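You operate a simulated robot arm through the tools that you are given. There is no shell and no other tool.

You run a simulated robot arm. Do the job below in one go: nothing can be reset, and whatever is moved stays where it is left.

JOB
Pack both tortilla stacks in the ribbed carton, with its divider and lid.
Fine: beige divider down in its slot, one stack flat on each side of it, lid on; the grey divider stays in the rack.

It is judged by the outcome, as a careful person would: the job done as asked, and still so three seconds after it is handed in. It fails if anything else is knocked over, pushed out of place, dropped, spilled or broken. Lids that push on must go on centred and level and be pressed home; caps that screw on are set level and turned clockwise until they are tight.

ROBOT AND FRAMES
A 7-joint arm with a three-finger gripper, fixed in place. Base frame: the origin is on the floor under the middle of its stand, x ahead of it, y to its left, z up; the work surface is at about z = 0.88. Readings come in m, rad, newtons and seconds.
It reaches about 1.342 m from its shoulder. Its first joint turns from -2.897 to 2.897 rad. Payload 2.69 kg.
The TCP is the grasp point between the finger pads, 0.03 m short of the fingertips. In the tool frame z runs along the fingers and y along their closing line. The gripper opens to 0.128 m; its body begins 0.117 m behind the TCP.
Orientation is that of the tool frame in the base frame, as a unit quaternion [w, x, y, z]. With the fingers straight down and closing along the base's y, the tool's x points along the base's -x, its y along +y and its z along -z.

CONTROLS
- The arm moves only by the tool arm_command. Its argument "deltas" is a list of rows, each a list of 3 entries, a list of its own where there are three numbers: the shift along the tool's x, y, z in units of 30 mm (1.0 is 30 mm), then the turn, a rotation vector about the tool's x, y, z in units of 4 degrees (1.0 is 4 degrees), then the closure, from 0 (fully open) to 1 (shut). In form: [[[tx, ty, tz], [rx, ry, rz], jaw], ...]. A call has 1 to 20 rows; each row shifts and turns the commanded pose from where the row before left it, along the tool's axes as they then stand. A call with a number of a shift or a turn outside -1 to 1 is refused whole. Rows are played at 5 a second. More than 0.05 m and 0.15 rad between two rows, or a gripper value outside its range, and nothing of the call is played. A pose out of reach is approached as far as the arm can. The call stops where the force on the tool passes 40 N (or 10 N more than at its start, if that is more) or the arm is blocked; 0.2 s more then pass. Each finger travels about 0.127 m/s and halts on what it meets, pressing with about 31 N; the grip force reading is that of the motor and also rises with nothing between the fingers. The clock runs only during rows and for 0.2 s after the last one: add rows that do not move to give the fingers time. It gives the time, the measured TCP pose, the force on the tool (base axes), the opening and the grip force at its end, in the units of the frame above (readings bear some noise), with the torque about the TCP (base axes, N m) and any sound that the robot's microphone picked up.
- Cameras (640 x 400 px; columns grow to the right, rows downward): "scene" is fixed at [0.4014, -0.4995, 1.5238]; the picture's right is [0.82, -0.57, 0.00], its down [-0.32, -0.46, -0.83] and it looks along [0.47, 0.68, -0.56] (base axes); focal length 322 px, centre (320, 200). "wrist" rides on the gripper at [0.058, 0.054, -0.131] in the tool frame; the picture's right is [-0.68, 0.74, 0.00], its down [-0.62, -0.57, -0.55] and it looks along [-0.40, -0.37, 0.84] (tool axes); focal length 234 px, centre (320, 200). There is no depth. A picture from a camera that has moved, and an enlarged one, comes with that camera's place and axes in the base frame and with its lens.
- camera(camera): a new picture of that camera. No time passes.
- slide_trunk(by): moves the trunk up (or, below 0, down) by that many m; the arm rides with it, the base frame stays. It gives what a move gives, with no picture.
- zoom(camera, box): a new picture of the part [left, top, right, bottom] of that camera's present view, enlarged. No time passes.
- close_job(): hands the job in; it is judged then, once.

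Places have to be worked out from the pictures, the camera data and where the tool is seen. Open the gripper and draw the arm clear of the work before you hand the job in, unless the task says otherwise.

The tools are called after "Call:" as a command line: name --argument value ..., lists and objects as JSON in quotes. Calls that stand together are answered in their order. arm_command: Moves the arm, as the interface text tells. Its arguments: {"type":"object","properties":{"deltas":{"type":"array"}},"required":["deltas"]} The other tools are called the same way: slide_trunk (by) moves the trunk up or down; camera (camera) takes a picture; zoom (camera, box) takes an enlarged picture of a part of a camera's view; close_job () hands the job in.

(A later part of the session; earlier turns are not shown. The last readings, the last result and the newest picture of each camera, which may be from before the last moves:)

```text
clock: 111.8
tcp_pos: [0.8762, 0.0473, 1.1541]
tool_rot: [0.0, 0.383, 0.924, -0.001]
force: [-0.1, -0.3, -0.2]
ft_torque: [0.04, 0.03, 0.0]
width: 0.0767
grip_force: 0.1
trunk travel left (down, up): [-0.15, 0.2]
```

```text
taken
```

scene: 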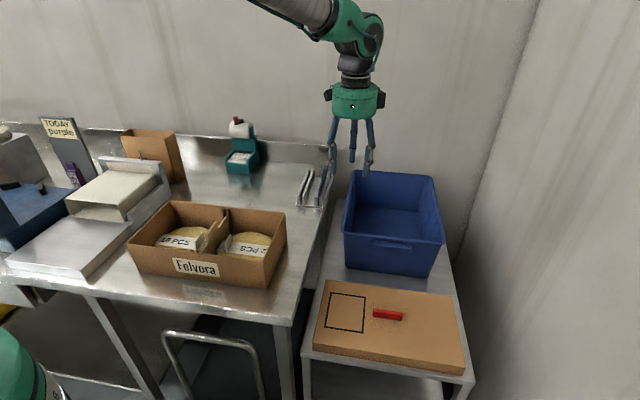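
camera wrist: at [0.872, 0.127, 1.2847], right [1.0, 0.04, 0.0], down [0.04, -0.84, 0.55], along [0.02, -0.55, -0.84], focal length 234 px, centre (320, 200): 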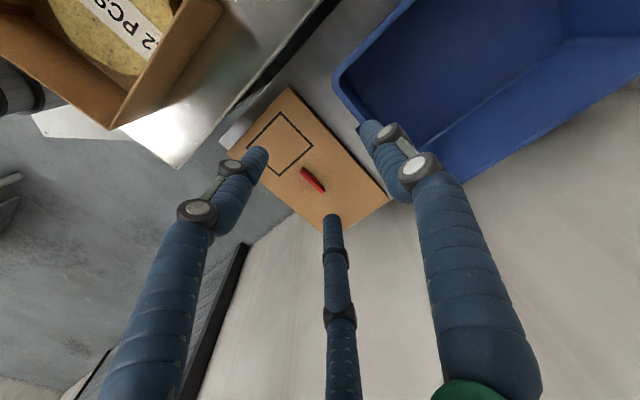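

I have a good view of the lid. I'll zoom in to measure the lid outline and handle from both cameras.

Call:
zoom --camera "wrist" --box '[220, 75, 400, 240]'

Call:
zoom --camera "wrist" --box '[290, 155, 340, 205]'

Call:
zoom --camera "scene" --box '[360, 295, 420, 335]'

Call:
zoom --camera "scene" --box '[295, 265, 480, 390]'

```text
2.42 times, centred on (310, 158) of wrist
camera zoom: at [0.872, 0.127, 1.2847], right [1.0, 0.04, 0.0], down [0.04, -0.84, 0.55], along [0.02, -0.55, -0.84], focal length 568 px, centre (344, 303)
```

zoom: 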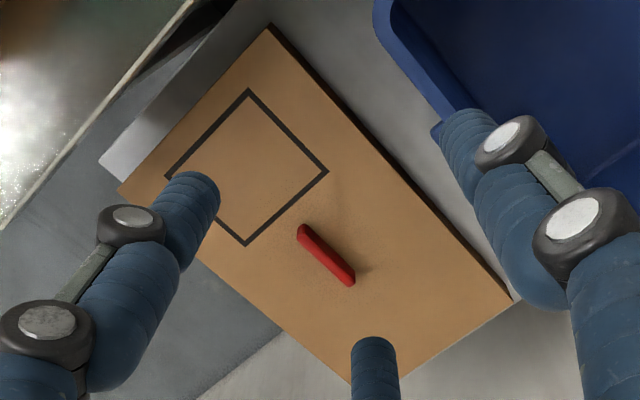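

```text
8.00 times, centred on (315, 180) of wrist
camera zoom: at [0.872, 0.127, 1.2847], right [1.0, 0.04, 0.0], down [0.04, -0.84, 0.55], along [0.02, -0.55, -0.84], focal length 1873 px, centre (360, 360)
```

zoom: 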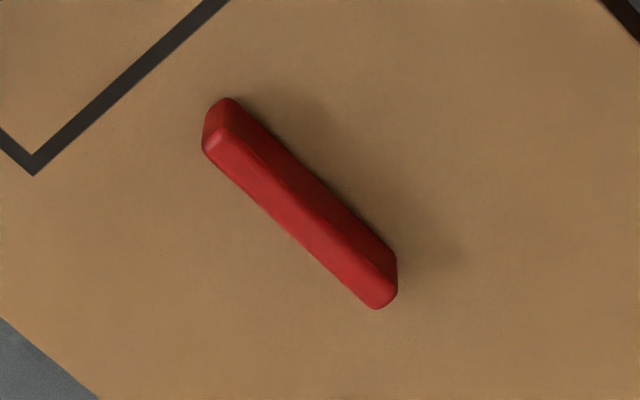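

```text
10.00 times, centred on (390, 315) of scene
camera zoom: at [0.4014, -0.4995, 1.5238], right [0.82, -0.57, 0.0], down [-0.32, -0.46, -0.83], along [0.47, 0.68, -0.56], focal length 3218 px, centre (-380, -950)
```

zoom: 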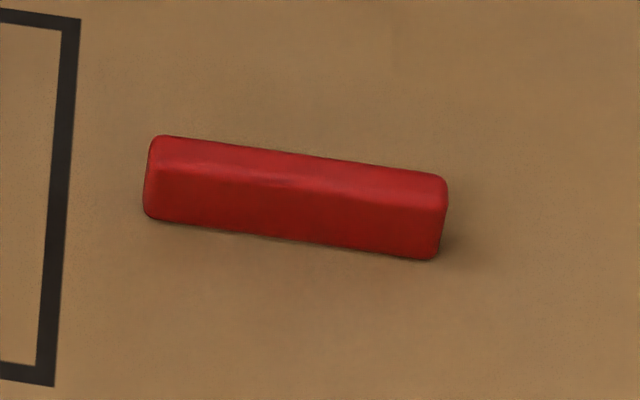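

```text
3.20 times, centred on (388, 328) of scene
camera zoom: at [0.4014, -0.4995, 1.5238], right [0.82, -0.57, 0.0], down [-0.32, -0.46, -0.83], along [0.47, 0.68, -0.56], focal length 1030 px, centre (104, -208)
```

zoom: 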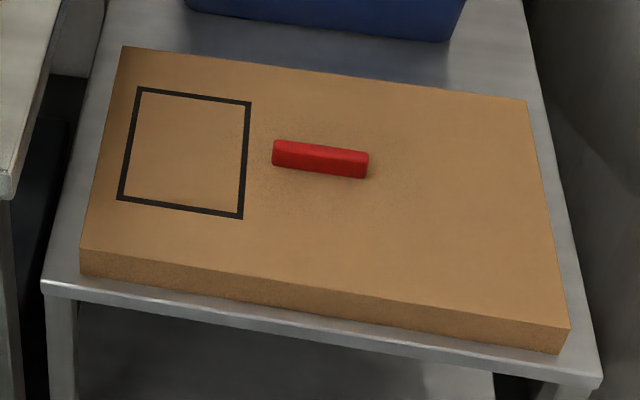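

The lid top is at z ≈ 0.760. The handle is centred near (0.865, -0.149), about 75 mm long, 13 mm wide and 23 mm tall, lying along the table direction. I'll move above it and look again from closer.

Call:
arm_command --deltas '[[[-0.727, -0.847, 0], [0, 0, 0], 0.5], [[-0.727, -0.847, 0], [0, 0, 0], 0.5], [[-0.727, -0.847, 0], [0, 0, 0], 0.5], [[-0.727, -0.847, 0], [0, 0, 0], 0.5], [[-0.727, -0.847, 0], [0, 0, 0], 0.5], [[-0.727, -0.847, 0], [0, 0, 0], 0.5], [[0, 0, 0.9], [0, 0, 0], 0.5], [[0, 0, 0.9], [0, 0, 0], 0.5], [[0, 0, 0.9], [0, 0, 0], 0.5], [[0, 0, 0.9], [0, 0, 0], 0.5], [[0, 0, 0.9], [0, 0, 0], 0.5], [[0, 0, 0.9], [0, 0, 0], 0.5], [[0, 0, 0.9], [0, 0, 0], 0.5], [[0, 0, 0], [0, 0, 0], 0.5]]'

Call:
camera --camera "wrist"

Call:
camera --camera "scene"

```text
clock: 114.8
tcp_pos: [0.8581, -0.1557, 0.9643]
tool_rot: [0.001, 0.382, 0.924, 0.0]
force: [0.6, -0.7, 0.1]
ft_torque: [0.0, 0.01, 0.02]
width: 0.064
grip_force: 0.0
trunk travel left (down, up): [-0.15, 0.2]
```

```text
taken
camera wrist: at [0.8543, -0.0758, 1.0957], right [1.0, 0.04, 0.0], down [0.04, -0.84, 0.55], along [0.02, -0.55, -0.84], focal length 234 px, centre (320, 200)
```

wrist: 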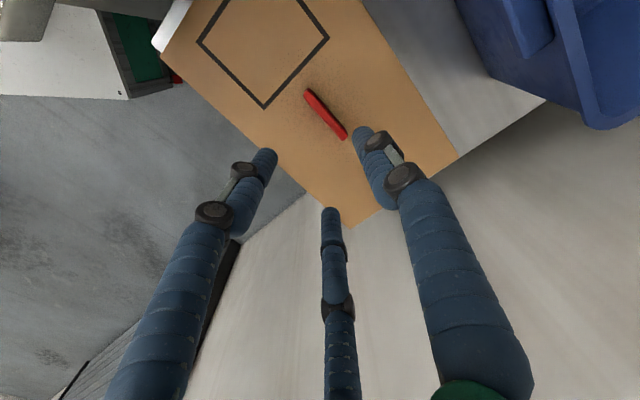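

```text
taken
```

scene: 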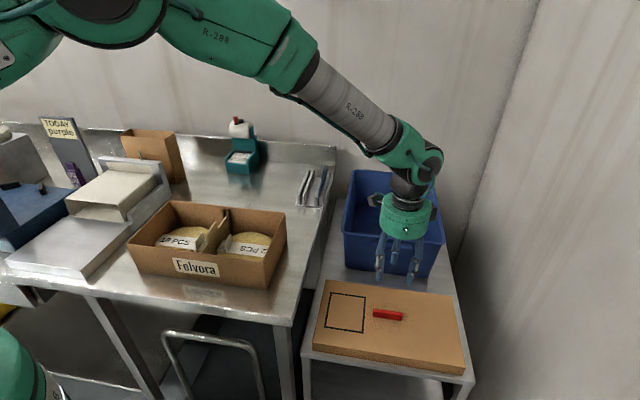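

I'll zoom in on the handle from here to refine the grasp point.

Call:
zoom --camera "wrist" --box '[270, 60, 390, 180]'

Call:
zoom --camera "wrist" --box '[150, 0, 480, 240]'

Call:
zoom --camera "scene" --box '[320, 150, 470, 380]'

```text
3.33 times, centred on (330, 120) of wrist
camera zoom: at [0.8543, -0.0758, 1.0957], right [1.0, 0.04, 0.0], down [0.04, -0.84, 0.55], along [0.02, -0.55, -0.84], focal length 781 px, centre (287, 467)
```

zoom: 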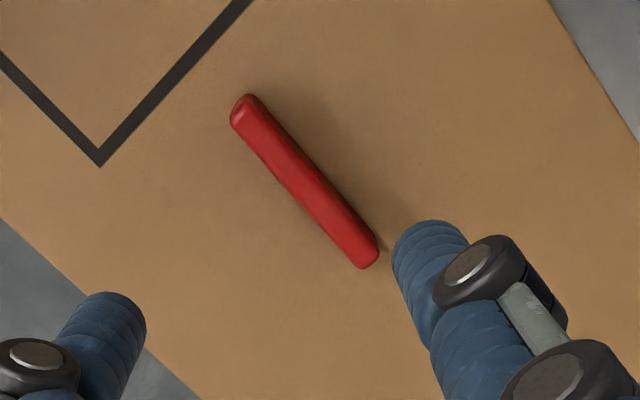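

```text
1.67 times, centred on (315, 120) of wrist
camera zoom: at [0.8543, -0.0758, 1.0957], right [1.0, 0.04, 0.0], down [0.04, -0.84, 0.55], along [0.02, -0.55, -0.84], focal length 390 px, centre (328, 333)
```

zoom: 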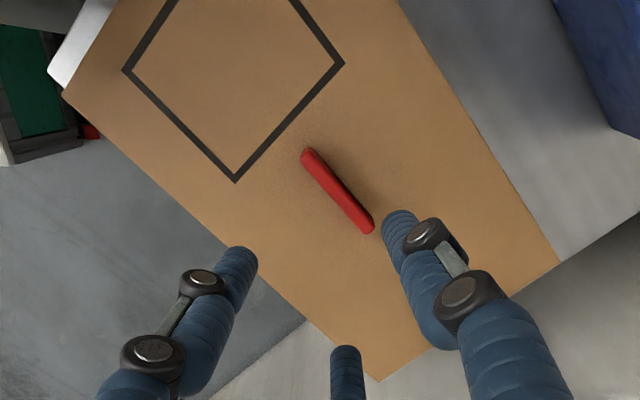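

```text
1.74 times, centred on (395, 265) of scene
camera zoom: at [0.4014, -0.4995, 1.5238], right [0.82, -0.57, 0.0], down [-0.32, -0.46, -0.83], along [0.47, 0.68, -0.56], focal length 560 px, centre (190, 87)
```

zoom: 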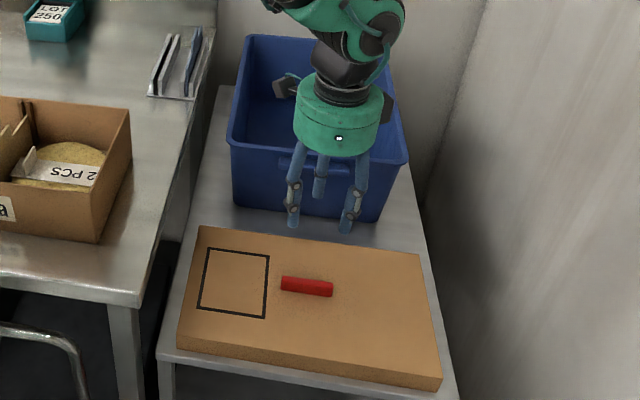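

The handle sits about 8 mm toward the single finger and is well aligned. I'll adjust slightly and descend so the fingertips straddle the handle just above the lid surface.

Call:
arm_command --deltas '[[[-0.03, 0.09, 0.5], [0, 0, 0], 0.5], [[0, 0, 0.9], [0, 0, 0], 0.5], [[0, 0, 0.9], [0, 0, 0], 0.5], [[0, 0, 0.9], [0, 0, 0], 0.5], [[0, 0, 0.9], [0, 0, 0], 0.5], [[0, 0, 0.4], [0, 0, 0], 0.5], [[0, 0, 0], [0, 0, 0], 0.5]]'

Call:
zoom --camera "wrist" --box '[220, 80, 420, 260]'

Call:
zoom --camera "scene" --box '[340, 240, 440, 340]'

```text
clock: 116.4
tcp_pos: [0.8608, -0.1534, 0.8299]
tool_rot: [0.0, 0.383, 0.924, -0.001]
force: [0.7, -0.7, -0.4]
ft_torque: [0.03, 0.01, 0.0]
width: 0.0639
grip_force: 0.0
trunk travel left (down, up): [-0.15, 0.2]
```

```text
2.22 times, centred on (320, 170) of wrist
camera zoom: at [0.8567, -0.0731, 0.9602], right [1.0, 0.04, 0.0], down [0.04, -0.84, 0.55], along [0.02, -0.55, -0.84], focal length 520 px, centre (320, 267)
```

zoom: 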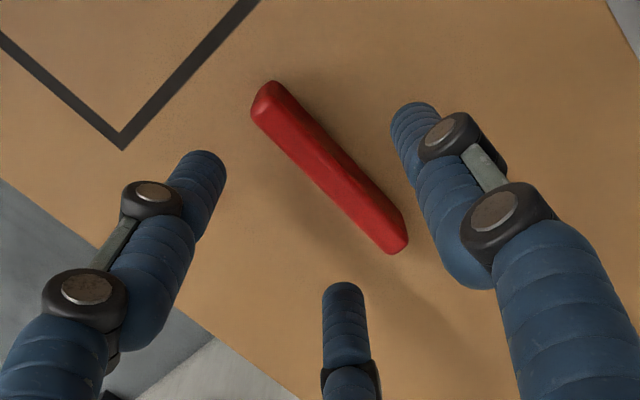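

```text
4.00 times, centred on (390, 290) of scene
camera zoom: at [0.4014, -0.4995, 1.5238], right [0.82, -0.57, 0.0], down [-0.32, -0.46, -0.83], along [0.47, 0.68, -0.56], focal length 1287 px, centre (40, -160)
```

zoom: 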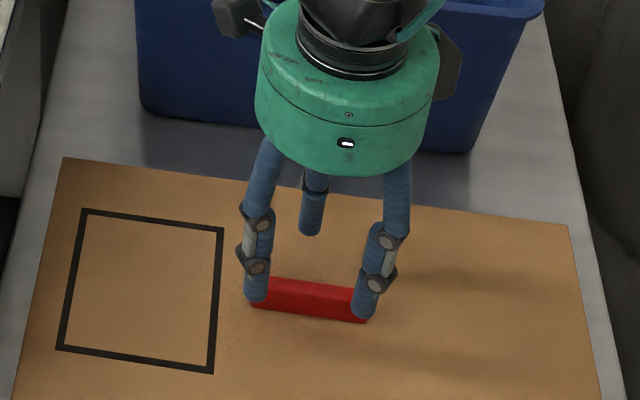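

The fingers straddle the handle. I'll lower the last 3 cm in small steps.

Call:
arm_command --deltas '[[[0, 0, 0.3], [0, 0, 0], 0.5], [[0, 0, 0.3], [0, 0, 0], 0.5], [[0, 0, 0.25], [0, 0, 0], 0.5], [[0, 0, 0.2], [0, 0, 0], 0.5], [[0, 0, 0], [0, 0, 0], 0.5]]'

Call:
zoom --camera "scene" --box '[350, 260, 430, 340]'

Call:
zoom --camera "wrist" --box '[220, 80, 420, 260]'

```text
clock: 117.6
tcp_pos: [0.8597, -0.1506, 0.7963]
tool_rot: [0.0, 0.383, 0.924, 0.0]
force: [-0.5, 0.3, 0.0]
ft_torque: [0.0, 0.01, 0.0]
width: 0.0642
grip_force: 0.0
trunk travel left (down, up): [-0.15, 0.2]
```

```text
5.00 times, centred on (390, 300) of scene
camera zoom: at [0.4014, -0.4995, 1.5238], right [0.82, -0.57, 0.0], down [-0.32, -0.46, -0.83], along [0.47, 0.68, -0.56], focal length 1609 px, centre (-30, -300)
```

zoom: 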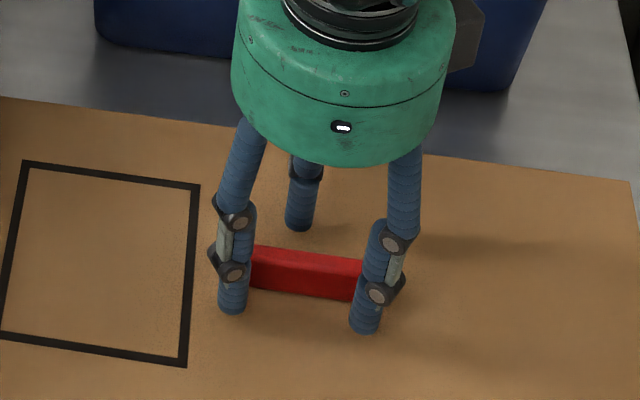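

```text
2.22 times, centred on (320, 170) of wrist
camera zoom: at [0.8563, -0.0723, 0.9282], right [1.0, 0.04, 0.0], down [0.04, -0.84, 0.55], along [0.02, -0.55, -0.84], focal length 520 px, centre (320, 267)
```

zoom: 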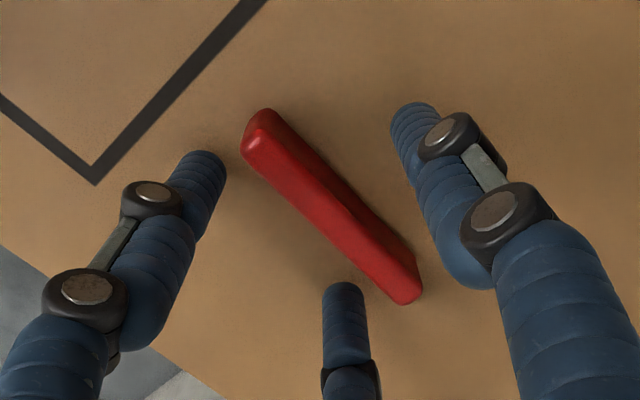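

The fingers are either side of the handle, just above the lid surface. Closing.

Call:
arm_command --deltas '[[[0, 0, 0.06], [0, 0, 0], 0.6], [[0, 0, 0], [0, 0, 0], 0.75], [[0, 0, 0], [0, 0, 0], 0.85], [[0, 0, 0], [0, 0, 0], 1.0], [[0, 0, 0], [0, 0, 0], 1.0], [[0, 0, 0], [0, 0, 0], 1.0]]'

Call:
zoom --camera "wrist" --box '[220, 80, 420, 260]'

Call:
zoom --camera "scene" --box '[300, 240, 480, 390]'

```text
clock: 119.0
tcp_pos: [0.8597, -0.1504, 0.7959]
tool_rot: [0.0, 0.382, 0.924, 0.0]
force: [0.3, 0.2, 0.1]
ft_torque: [0.04, -0.02, -0.01]
width: 0.0195
grip_force: 30.7
trunk travel left (down, up): [-0.15, 0.2]
```

```text
2.22 times, centred on (320, 170) of wrist
camera zoom: at [0.8559, -0.0718, 0.9267], right [1.0, 0.04, 0.0], down [0.04, -0.84, 0.55], along [0.02, -0.55, -0.84], focal length 520 px, centre (320, 267)
```

zoom: 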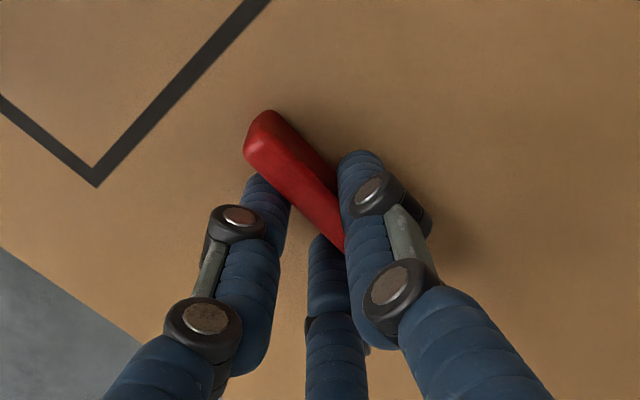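

```text
2.67 times, centred on (390, 315) of scene
camera zoom: at [0.4014, -0.4995, 1.5238], right [0.82, -0.57, 0.0], down [-0.32, -0.46, -0.83], along [0.47, 0.68, -0.56], focal length 858 px, centre (133, -107)
```

zoom: 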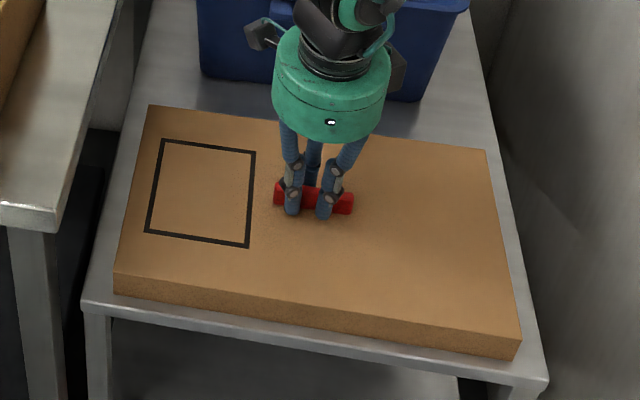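

The handle is held firmly. I'll lift slowly and check that the lid comes up level.

Call:
arm_command --deltas '[[[0, 0, -0.2], [0, 0, 0], 1.0], [[0, 0, -0.3], [0, 0, 0], 1.0], [[0, 0, -0.5], [0, 0, 0], 1.0], [[0, 0, -0.5], [0, 0, 0], 1.0], [[0, 0, 0], [0, 0, 0], 1.0]]'

Call:
zoom --camera "scene" --box '[290, 210, 480, 390]'

```text
clock: 120.2
tcp_pos: [0.8594, -0.1509, 0.8395]
tool_rot: [0.0, 0.382, 0.924, 0.0]
force: [-0.2, -0.1, -0.3]
ft_torque: [0.03, -0.01, 0.02]
width: 0.0194
grip_force: 30.9
trunk travel left (down, up): [-0.15, 0.2]
```

```text
2.22 times, centred on (385, 300) of scene
camera zoom: at [0.4014, -0.4995, 1.5238], right [0.82, -0.57, 0.0], down [-0.32, -0.46, -0.83], along [0.47, 0.68, -0.56], focal length 715 px, centre (176, -22)
```

zoom: 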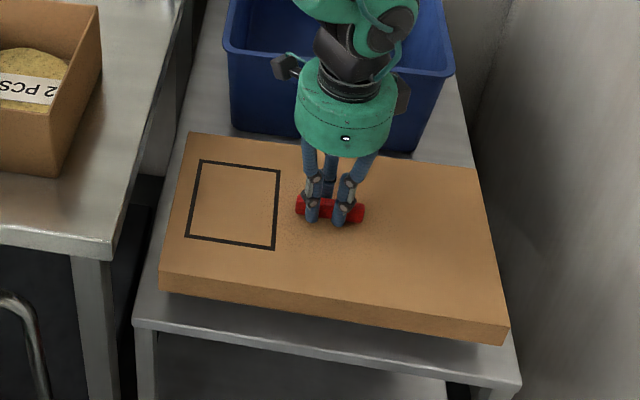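

The lid is off the table and looks level, and it is very light. I'll raise it well above the carton rim height.

Call:
arm_command --deltas '[[[0, 0, -0.7], [0, 0, 0], 1.0], [[0, 0, -0.9], [0, 0, 0], 1.0], [[0, 0, -0.9], [0, 0, 0], 1.0], [[0, 0, -0.9], [0, 0, 0], 1.0], [[0, 0, -0.9], [0, 0, 0], 1.0], [[0, 0, -0.9], [0, 0, 0], 1.0], [[0, 0, -0.9], [0, 0, 0], 1.0], [[0, 0, -0.9], [0, 0, 0], 1.0], [[0, 0, -0.9], [0, 0, 0], 1.0], [[0, 0, -0.9], [0, 0, 0], 1.0], [[0, 0, 0], [0, 0, 0], 1.0]]'

Call:
camera --camera "scene"

Call:
camera --camera "wrist"

```text
clock: 122.6
tcp_pos: [0.86, -0.1518, 1.1036]
tool_rot: [0.0, 0.383, 0.924, 0.0]
force: [0.5, -0.6, -0.5]
ft_torque: [-0.01, 0.0, 0.03]
width: 0.0198
grip_force: 30.7
trunk travel left (down, up): [-0.15, 0.2]
```

```text
taken
```

scene: 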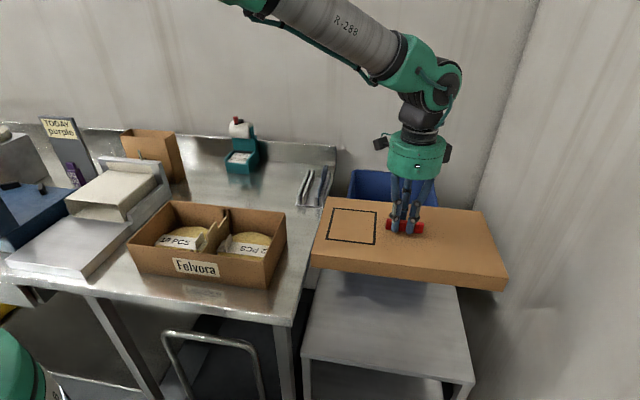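

```text
taken
camera wrist: at [0.8562, -0.0733, 1.235], right [1.0, 0.04, 0.0], down [0.04, -0.84, 0.55], along [0.02, -0.55, -0.84], focal length 234 px, centre (320, 200)
```

wrist: 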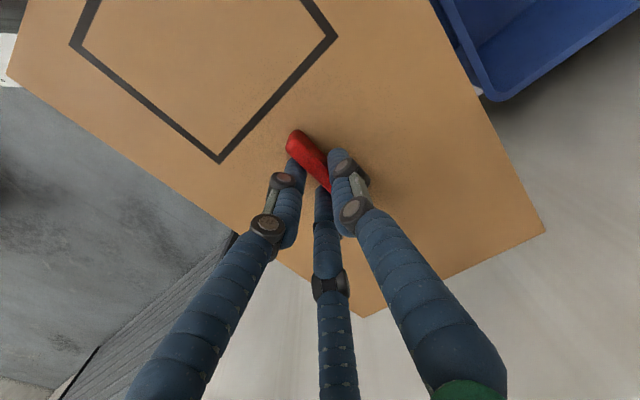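

The lid is held level. I'll measure its corners in the wrist view so I know exactly where its centre is relative to the gripper.

Call:
zoom --camera "wrist" --box '[0, 40, 80, 120]'

Call:
zoom --camera "wrist" --box '[500, 190, 580, 270]'

Call:
zoom --camera "wrist" --box '[330, 270, 410, 350]'

Call:
zoom --camera "scene" --box '[300, 180, 520, 300]'

```text
5.00 times, centred on (40, 80) of wrist
camera zoom: at [0.8562, -0.0733, 1.235], right [1.0, 0.04, 0.0], down [0.04, -0.84, 0.55], along [0.02, -0.55, -0.84], focal length 1171 px, centre (1720, 800)
```

zoom: 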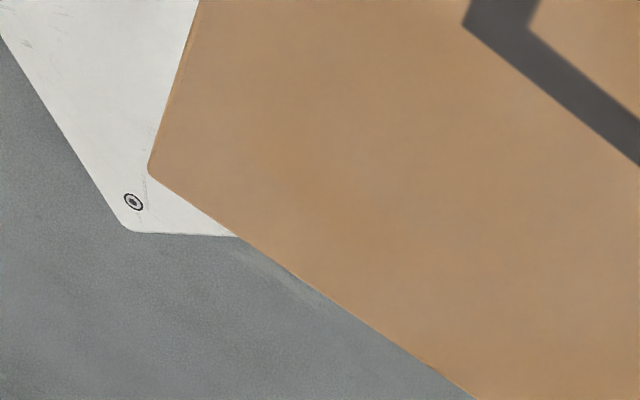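

```text
5.00 times, centred on (540, 230) of wrist
camera zoom: at [0.8562, -0.0733, 1.235], right [1.0, 0.04, 0.0], down [0.04, -0.84, 0.55], along [0.02, -0.55, -0.84], focal length 1171 px, centre (-780, 50)
```

zoom: 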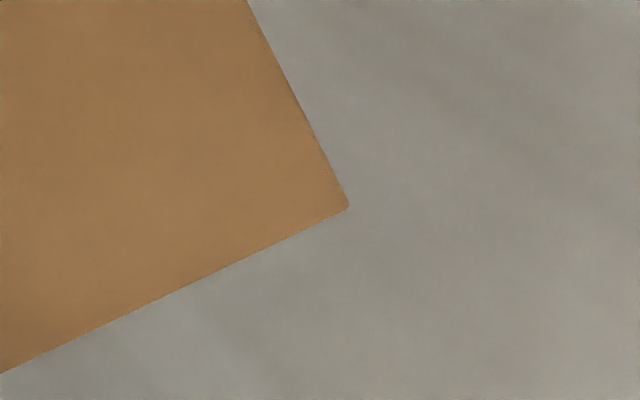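

```text
5.00 times, centred on (370, 310) of wrist
camera zoom: at [0.8562, -0.0733, 1.235], right [1.0, 0.04, 0.0], down [0.04, -0.84, 0.55], along [0.02, -0.55, -0.84], focal length 1171 px, centre (70, -350)
```

zoom: 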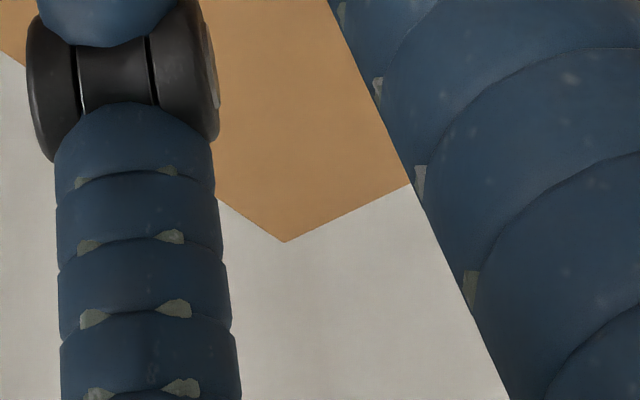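

```text
2.91 times, centred on (410, 240) of scene
camera zoom: at [0.4014, -0.4995, 1.5238], right [0.82, -0.57, 0.0], down [-0.32, -0.46, -0.83], along [0.47, 0.68, -0.56], focal length 936 px, centre (58, 84)
```

zoom: 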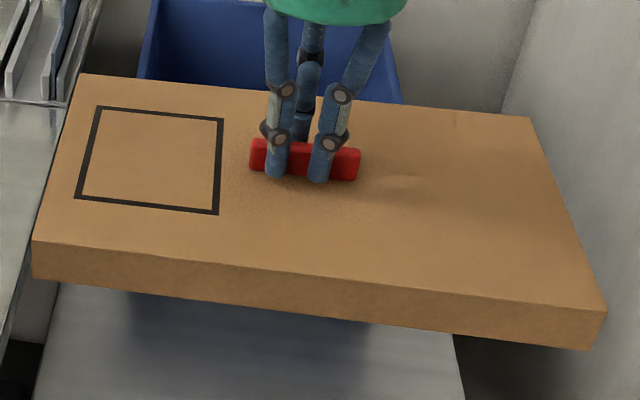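

The lid centre is about 4–5 mm from the TCP in each direction, and the lid is square to the table. I'll carry it over the carton at a safe height.

Call:
arm_command --deltas '[[[0.5, 0, 0], [0, 0, 0], 1.0], [[0.9, 0, 0], [0, 0, 0], 1.0], [[0.93, 0, 0], [0, 0, 0], 1.0], [[0.93, 0, 0], [0, 0, 0], 1.0], [[0.93, 0, 0], [0, 0, 0], 1.0], [[0.93, 0, 0], [0, 0, 0], 1.0], [[0.93, 0, 0], [0, 0, 0], 1.0], [[0.93, 0, 0], [0, 0, 0], 1.0], [[0.93, 0.1, 0], [0, 0, 0], 1.0], [[0.93, 0.12, 0], [0, 0, 0], 1.0], [[0.93, 0.12, 0], [0, 0, 0], 1.0], [[0.93, 0.12, 0], [0, 0, 0], 1.0], [[0.93, 0.12, 0], [0, 0, 0], 1.0], [[0.93, 0.12, 0], [0, 0, 0], 1.0], [[0.93, 0.12, 0], [0, 0, 0], 1.0], [[0.93, 0.12, 0], [0, 0, 0], 1.0], [[0.93, 0.12, 0], [0, 0, 0], 1.0], [[0.91, 0.12, 0], [0, 0, 0], 1.0], [[0, 0, 0], [0, 0, 0], 1.0]]'

Call:
camera --camera "scene"

Call:
camera --camera "wrist"

```text
clock: 126.6
tcp_pos: [0.5395, 0.2203, 1.104]
tool_rot: [0.0, 0.382, 0.924, 0.0]
force: [-0.8, 0.8, -1.1]
ft_torque: [-0.04, -0.02, 0.0]
width: 0.0196
grip_force: 31.3
trunk travel left (down, up): [-0.15, 0.2]
```

```text
taken
```

scene: 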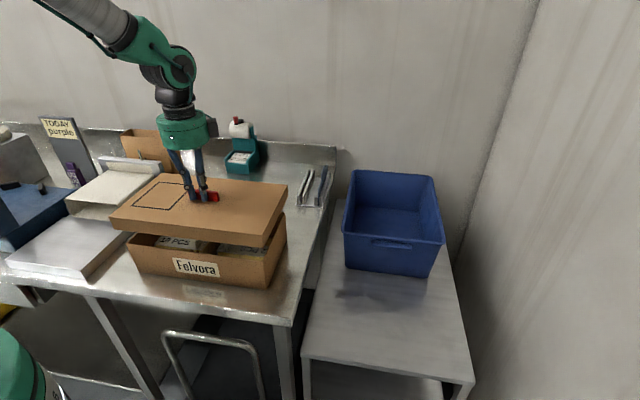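

```text
taken
camera wrist: at [0.5356, 0.2992, 1.2358], right [1.0, 0.04, 0.0], down [0.04, -0.84, 0.55], along [0.02, -0.55, -0.84], focal length 234 px, centre (320, 200)
```

wrist: 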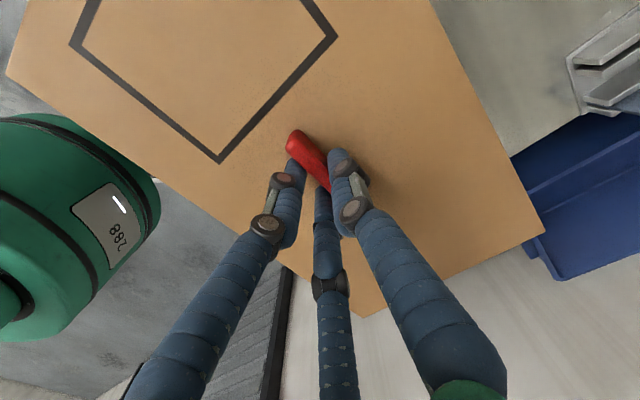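

The lid is above the carton. I'll lower it to about 1 cm above the rim to compare the edges in the scene view.

Call:
arm_command --deltas '[[[0, 0, 0.5], [0, 0, 0], 1.0], [[0, 0, 0.6], [0, 0, 0], 1.0], [[0, 0, 0.5], [0, 0, 0], 1.0], [[0, 0, 0], [0, 0, 0], 1.0]]'

Call:
zoom --camera "scene" --box '[100, 180, 300, 300]'

Call:
zoom --camera "scene" --box '[110, 210, 170, 255]'

Call:
zoom --camera "scene" --box '[245, 195, 305, 285]'

```text
clock: 127.6
tcp_pos: [0.5427, 0.2186, 1.0559]
tool_rot: [0.0, 0.383, 0.924, 0.0]
force: [0.5, 0.1, -1.8]
ft_torque: [-0.01, 0.01, 0.03]
width: 0.0198
grip_force: 30.4
trunk travel left (down, up): [-0.15, 0.2]
```

```text
3.20 times, centred on (200, 240) of scene
camera zoom: at [0.4014, -0.4995, 1.5238], right [0.82, -0.57, 0.0], down [-0.32, -0.46, -0.83], along [0.47, 0.68, -0.56], focal length 1030 px, centre (704, 72)
```

zoom: 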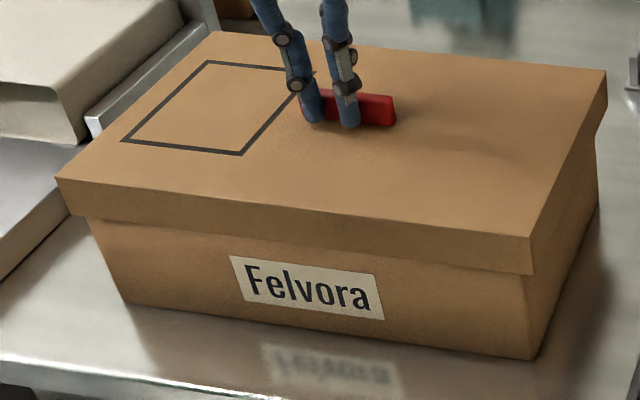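

```text
8.89 times, centred on (140, 232) of scene
camera zoom: at [0.4014, -0.4995, 1.5238], right [0.82, -0.57, 0.0], down [-0.32, -0.46, -0.83], along [0.47, 0.68, -0.56], focal length 2861 px, centre (1920, -89)
```

zoom: 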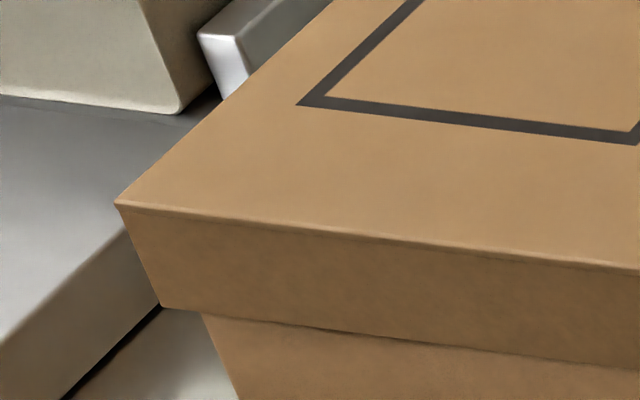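

```text
4.44 times, centred on (275, 240) of scene
camera zoom: at [0.4014, -0.4995, 1.5238], right [0.82, -0.57, 0.0], down [-0.32, -0.46, -0.83], along [0.47, 0.68, -0.56], focal length 1430 px, centre (520, 22)
```

zoom: 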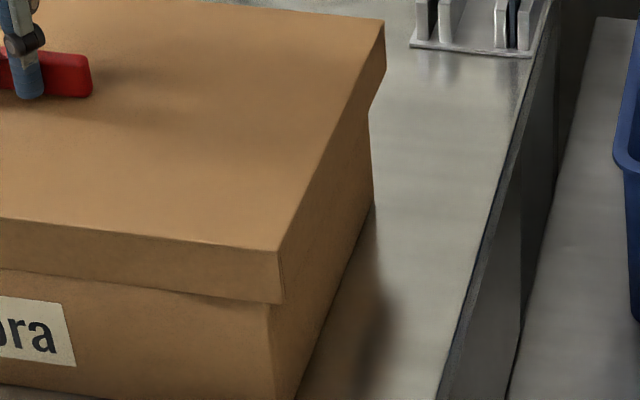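

The lid is 37 mm deep, so its skirt is only about 3 mm above the rim. The edges suggest the lid sits roughly 3–4 mm too far toward +e1 and +e2. I'll get more exact views before correcting.

Call:
camera --camera "wrist"

Call:
zoom --camera "scene" --box '[245, 230, 285, 285]'

Call:
zoom --camera "scene" --box '[265, 190, 305, 245]'

Call:
zoom --camera "scene" --box '[110, 225, 150, 285]'

```text
taken
camera wrist: at [0.538, 0.2983, 1.1871], right [1.0, 0.04, 0.0], down [0.04, -0.84, 0.55], along [0.02, -0.55, -0.84], focal length 234 px, centre (320, 200)
```

wrist: 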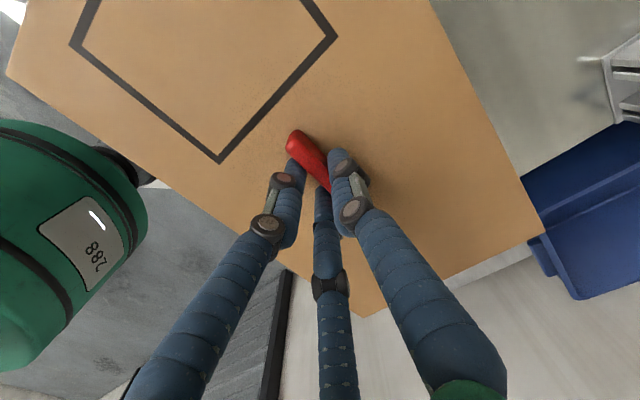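

```text
7.27 times, centred on (265, 258) of scene
camera zoom: at [0.4014, -0.4995, 1.5238], right [0.82, -0.57, 0.0], down [-0.32, -0.46, -0.83], along [0.47, 0.68, -0.56], focal length 2341 px, centre (720, -218)
```

zoom: 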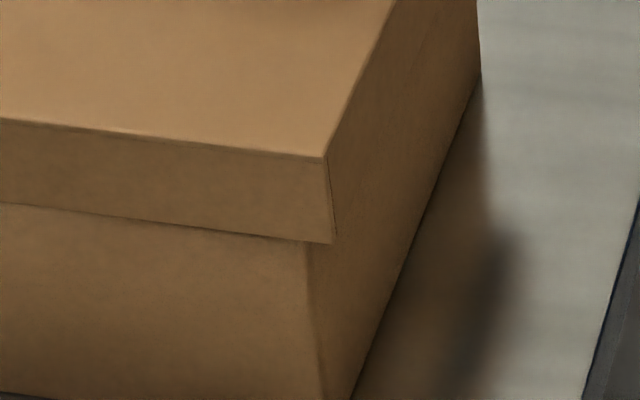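

```text
7.27 times, centred on (285, 218) of scene
camera zoom: at [0.4014, -0.4995, 1.5238], right [0.82, -0.57, 0.0], down [-0.32, -0.46, -0.83], along [0.47, 0.68, -0.56], focal length 2341 px, centre (574, 73)
```

zoom: 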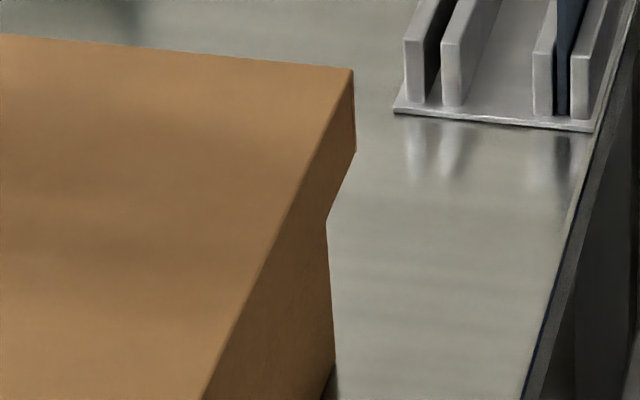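

```text
6.67 times, centred on (130, 255) of scene
camera zoom: at [0.4014, -0.4995, 1.5238], right [0.82, -0.57, 0.0], down [-0.32, -0.46, -0.83], along [0.47, 0.68, -0.56], focal length 2146 px, centre (1587, -167)
```

zoom: 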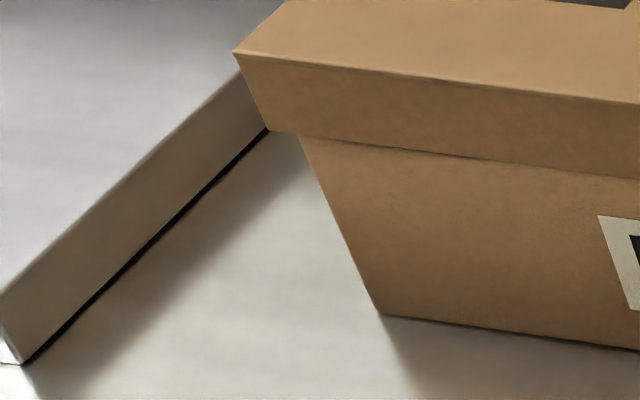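

Combining the edge bearings and the absolute estimates, the lid needs about 3.3 mm toward -e1 and 2 mm toward -e2. I'll apply that and re-check the overhangs.

Call:
arm_command --deltas '[[[0.11, -0.067, 0], [0, 0, 0], 1.0], [[0, 0, 0], [0, 0, 0], 1.0], [[0, 0, 0], [0, 0, 0], 1.0]]'

Call:
zoom --camera "scene" --box '[245, 230, 285, 285]'

Call:
zoom --camera "scene" --box '[265, 190, 305, 245]'

Call:
zoom --camera "scene" --box '[110, 225, 150, 285]'

Call:
zoom --camera "wrist" --box '[0, 0, 640, 400]'

```text
clock: 128.4
tcp_pos: [0.5375, 0.2201, 1.0561]
tool_rot: [-0.001, 0.383, 0.924, 0.0]
force: [-0.9, 0.4, -0.8]
ft_torque: [-0.01, 0.0, 0.01]
width: 0.02
grip_force: 31.1
trunk travel left (down, up): [-0.15, 0.2]
```

```text
7.27 times, centred on (265, 258) of scene
camera zoom: at [0.4014, -0.4995, 1.5238], right [0.82, -0.57, 0.0], down [-0.32, -0.46, -0.83], along [0.47, 0.68, -0.56], focal length 2341 px, centre (720, -218)
```

zoom: 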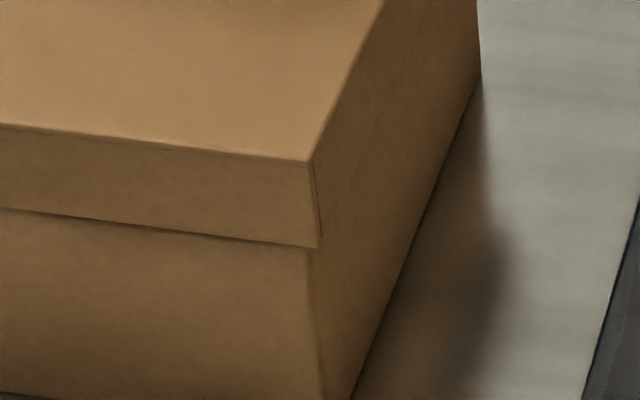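

```text
7.27 times, centred on (285, 218) of scene
camera zoom: at [0.4014, -0.4995, 1.5238], right [0.82, -0.57, 0.0], down [-0.32, -0.46, -0.83], along [0.47, 0.68, -0.56], focal length 2341 px, centre (574, 73)
```

zoom: 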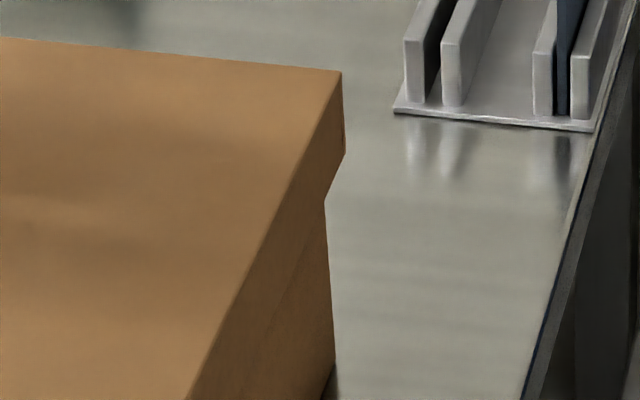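

```text
6.67 times, centred on (130, 255) of scene
camera zoom: at [0.4014, -0.4995, 1.5238], right [0.82, -0.57, 0.0], down [-0.32, -0.46, -0.83], along [0.47, 0.68, -0.56], focal length 2146 px, centre (1587, -167)
```

zoom: 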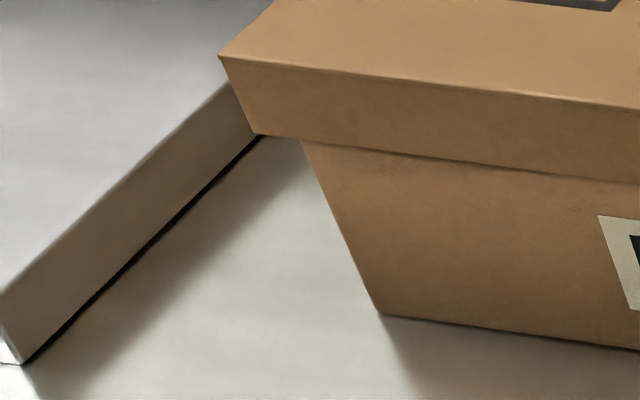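

```text
1.00 times, centred on (320, 200) of wrist (not enlarged: the box is as wide or as high as the picture)
camera zoom: at [0.5334, 0.2991, 1.1875], right [1.0, 0.04, 0.0], down [0.04, -0.84, 0.55], along [0.02, -0.55, -0.84], focal length 234 px, centre (320, 200)
```

zoom: 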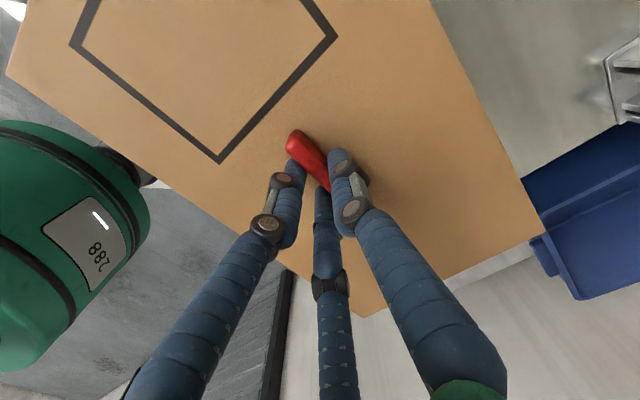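

Overhangs are now about 7 and 8 mm at the ends and 8–10 mm on the sides, so the lid is centred. I'll lower in small steps, watching the force for any edge contact.

Call:
arm_command --deltas '[[[0, 0.02, 0.1], [0, 0, 0], 1.0], [[0, 0, 0.1], [0, 0, 0], 1.0], [[0, 0, 0.08], [0, 0, 0], 1.0], [[0, 0, 0], [0, 0, 0], 1.0]]'

Call:
zoom --camera "scene" --box '[100, 180, 300, 300]'

```text
clock: 129.4
tcp_pos: [0.5381, 0.2196, 1.0478]
tool_rot: [0.001, 0.383, 0.924, 0.0]
force: [-0.2, -0.4, -0.2]
ft_torque: [0.02, 0.01, 0.02]
width: 0.0198
grip_force: 30.9
trunk travel left (down, up): [-0.15, 0.2]
```

```text
3.20 times, centred on (200, 240) of scene
camera zoom: at [0.4014, -0.4995, 1.5238], right [0.82, -0.57, 0.0], down [-0.32, -0.46, -0.83], along [0.47, 0.68, -0.56], focal length 1030 px, centre (704, 72)
```

zoom: 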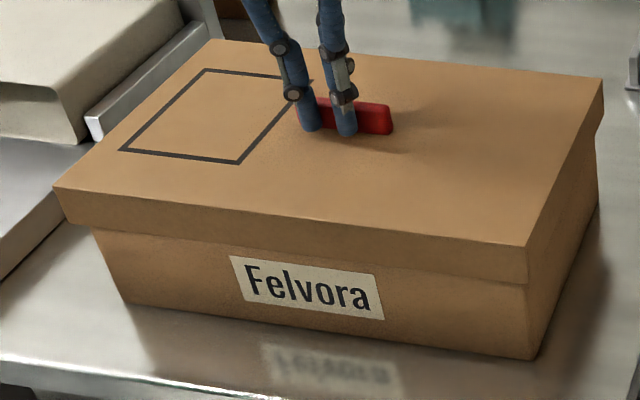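

The skirt has passed the rim without any contact force. Continuing down.

Call:
arm_command --deltas '[[[0, 0, 0.12], [0, 0, 0], 1.0], [[0, 0, 0.12], [0, 0, 0], 1.0], [[0, 0, 0.12], [0, 0, 0], 1.0], [[0, 0, 0], [0, 0, 0], 1.0]]'

Call:
arm_command --deltas '[[[0, 0, 0.1], [0, 0, 0], 1.0], [[0, 0, 0.1], [0, 0, 0], 1.0], [[0, 0, 0], [0, 0, 0], 1.0]]'

Call:
zoom --camera "scene" --box '[100, 180, 300, 300]'

```text
clock: 130.4
tcp_pos: [0.5371, 0.2197, 1.0375]
tool_rot: [0.0, 0.383, 0.924, 0.001]
force: [1.2, -0.6, -0.3]
ft_torque: [0.02, 0.0, 0.02]
width: 0.0199
grip_force: 31.1
trunk travel left (down, up): [-0.15, 0.2]
```

```text
clock: 131.2
tcp_pos: [0.538, 0.2203, 1.0303]
tool_rot: [0.001, 0.382, 0.924, 0.0]
force: [0.4, 0.5, -0.9]
ft_torque: [-0.05, -0.01, -0.01]
width: 0.0196
grip_force: 31.3
trunk travel left (down, up): [-0.15, 0.2]
```

```text
3.20 times, centred on (200, 240) of scene
camera zoom: at [0.4014, -0.4995, 1.5238], right [0.82, -0.57, 0.0], down [-0.32, -0.46, -0.83], along [0.47, 0.68, -0.56], focal length 1030 px, centre (704, 72)
```

zoom: 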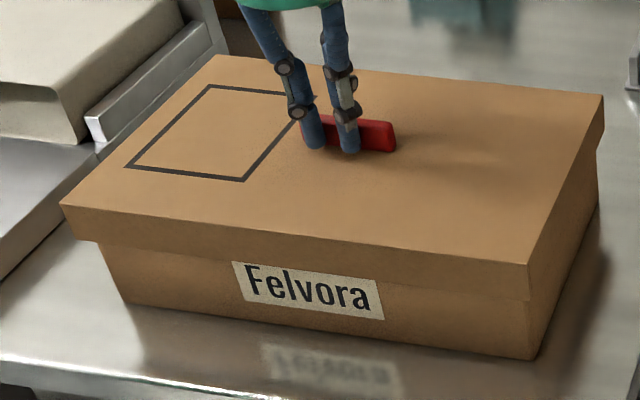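

The lid is sliding down freely and looks level. I'll continue in small steps until it seats.

Call:
arm_command --deltas '[[[0, 0, 0.08], [0, 0, 0], 1.0], [[0, 0, 0.08], [0, 0, 0], 1.0], [[0, 0, 0.05], [0, 0, 0], 1.0], [[0, 0, 0], [0, 0, 0], 1.0]]'

Call:
arm_command --deltas '[[[0, 0, 0.05], [0, 0, 0], 1.0], [[0, 0, 0.05], [0, 0, 0], 1.0], [[0, 0, 0], [0, 0, 0], 1.0]]'

```text
clock: 132.2
tcp_pos: [0.5369, 0.2204, 1.0249]
tool_rot: [0.0, 0.382, 0.924, -0.001]
force: [0.4, -0.1, -1.3]
ft_torque: [0.0, 0.01, -0.01]
width: 0.0199
grip_force: 31.1
trunk travel left (down, up): [-0.15, 0.2]
```

```text
clock: 133.0
tcp_pos: [0.5377, 0.2201, 1.022]
tool_rot: [0.0, 0.383, 0.924, 0.0]
force: [-0.1, 0.3, -1.4]
ft_torque: [-0.01, -0.01, -0.01]
width: 0.0196
grip_force: 30.7
trunk travel left (down, up): [-0.15, 0.2]
```

Call:
arm_command --deltas '[[[0, 0, 0.05], [0, 0, 0], 1.0], [[0, 0, 0.04], [0, 0, 0], 1.0], [[0, 0, 0], [0, 0, 0], 1.0]]'

Call:
zoom --camera "scene" --box '[100, 180, 300, 300]'

```text
clock: 133.8
tcp_pos: [0.5371, 0.22, 1.0195]
tool_rot: [0.002, 0.383, 0.924, 0.001]
force: [-4.4, -1.3, 16.5]
ft_torque: [0.17, 0.17, 0.04]
width: 0.0195
grip_force: 30.8
trunk travel left (down, up): [-0.15, 0.2]
```

```text
3.20 times, centred on (200, 240) of scene
camera zoom: at [0.4014, -0.4995, 1.5238], right [0.82, -0.57, 0.0], down [-0.32, -0.46, -0.83], along [0.47, 0.68, -0.56], focal length 1030 px, centre (704, 72)
```

zoom: 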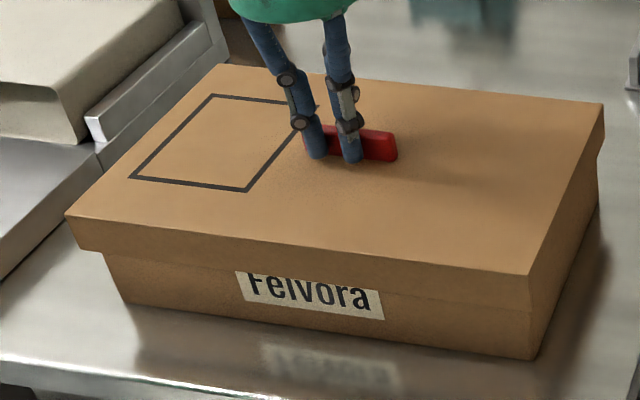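

Contact at z 1.0195 with 16 N, which matches the lid top sitting on the rim. I'll press a little more while holding to confirm it is fully home.

Call:
arm_command --deltas '[[[0, 0, 0.05], [0, 0, 0], 1.0], [[0, 0, 0], [0, 0, 0], 1.0]]'

```text
clock: 134.4
tcp_pos: [0.5375, 0.2195, 1.0196]
tool_rot: [0.001, 0.384, 0.924, 0.002]
force: [-2.6, 4.4, 36.7]
ft_torque: [0.32, 0.03, 0.0]
width: 0.0197
grip_force: 31.0
trunk travel left (down, up): [-0.15, 0.2]
```

It doesn't move under 37 N, so it is seated. I'll ease off, open and rise straight up.

Call:
arm_command --deltas '[[[0, 0, -0.09], [0, 0, 0], 1.0], [[0, 0, 0], [0, 0, 0], 1.0]]'

Call:
arm_command --deltas '[[[0, 0, 0], [0, 0, 0], 0.8], [[0, 0, 0], [0, 0, 0], 0.6], [[0, 0, 0], [0, 0, 0], 0.5], [[0, 0, 0], [0, 0, 0], 0.5], [[0, 0, -0.3], [0, 0, 0], 0.5], [[0, 0, -0.6], [0, 0, 0], 0.5], [[0, 0, -0.9], [0, 0, 0], 0.5], [[0, 0, -0.9], [0, 0, 0], 0.5], [[0, 0, 0], [0, 0, 0], 0.5]]'

Call:
zoom --camera "scene" --box '[100, 180, 300, 300]'

Call:
camera --camera "wrist"

```text
clock: 135.0
tcp_pos: [0.5352, 0.2193, 1.0191]
tool_rot: [0.0, 0.383, 0.924, -0.001]
force: [3.6, -0.1, 8.3]
ft_torque: [-0.1, -0.42, 0.12]
width: 0.0197
grip_force: 30.7
trunk travel left (down, up): [-0.15, 0.2]
```

```text
clock: 137.0
tcp_pos: [0.5353, 0.2184, 1.101]
tool_rot: [-0.001, 0.383, 0.924, -0.001]
force: [-0.7, -0.4, 1.4]
ft_torque: [0.01, -0.03, 0.04]
width: 0.0639
grip_force: 0.0
trunk travel left (down, up): [-0.15, 0.2]
```

```text
3.20 times, centred on (200, 240) of scene
camera zoom: at [0.4014, -0.4995, 1.5238], right [0.82, -0.57, 0.0], down [-0.32, -0.46, -0.83], along [0.47, 0.68, -0.56], focal length 1030 px, centre (704, 72)
```

zoom: 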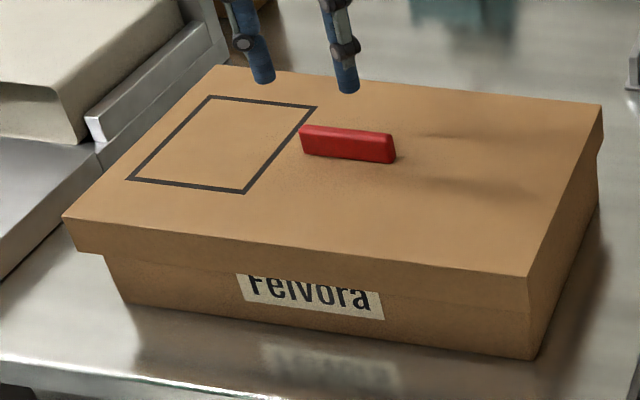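

```text
taken
camera wrist: at [0.532, 0.2976, 1.233], right [1.0, 0.04, 0.0], down [0.04, -0.84, 0.55], along [0.02, -0.55, -0.84], focal length 234 px, centre (320, 200)
```

wrist: 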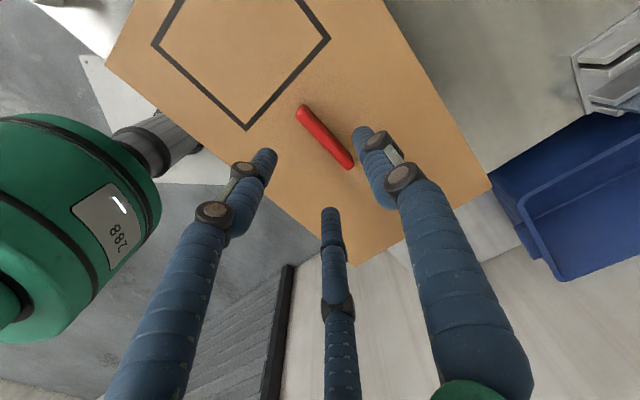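

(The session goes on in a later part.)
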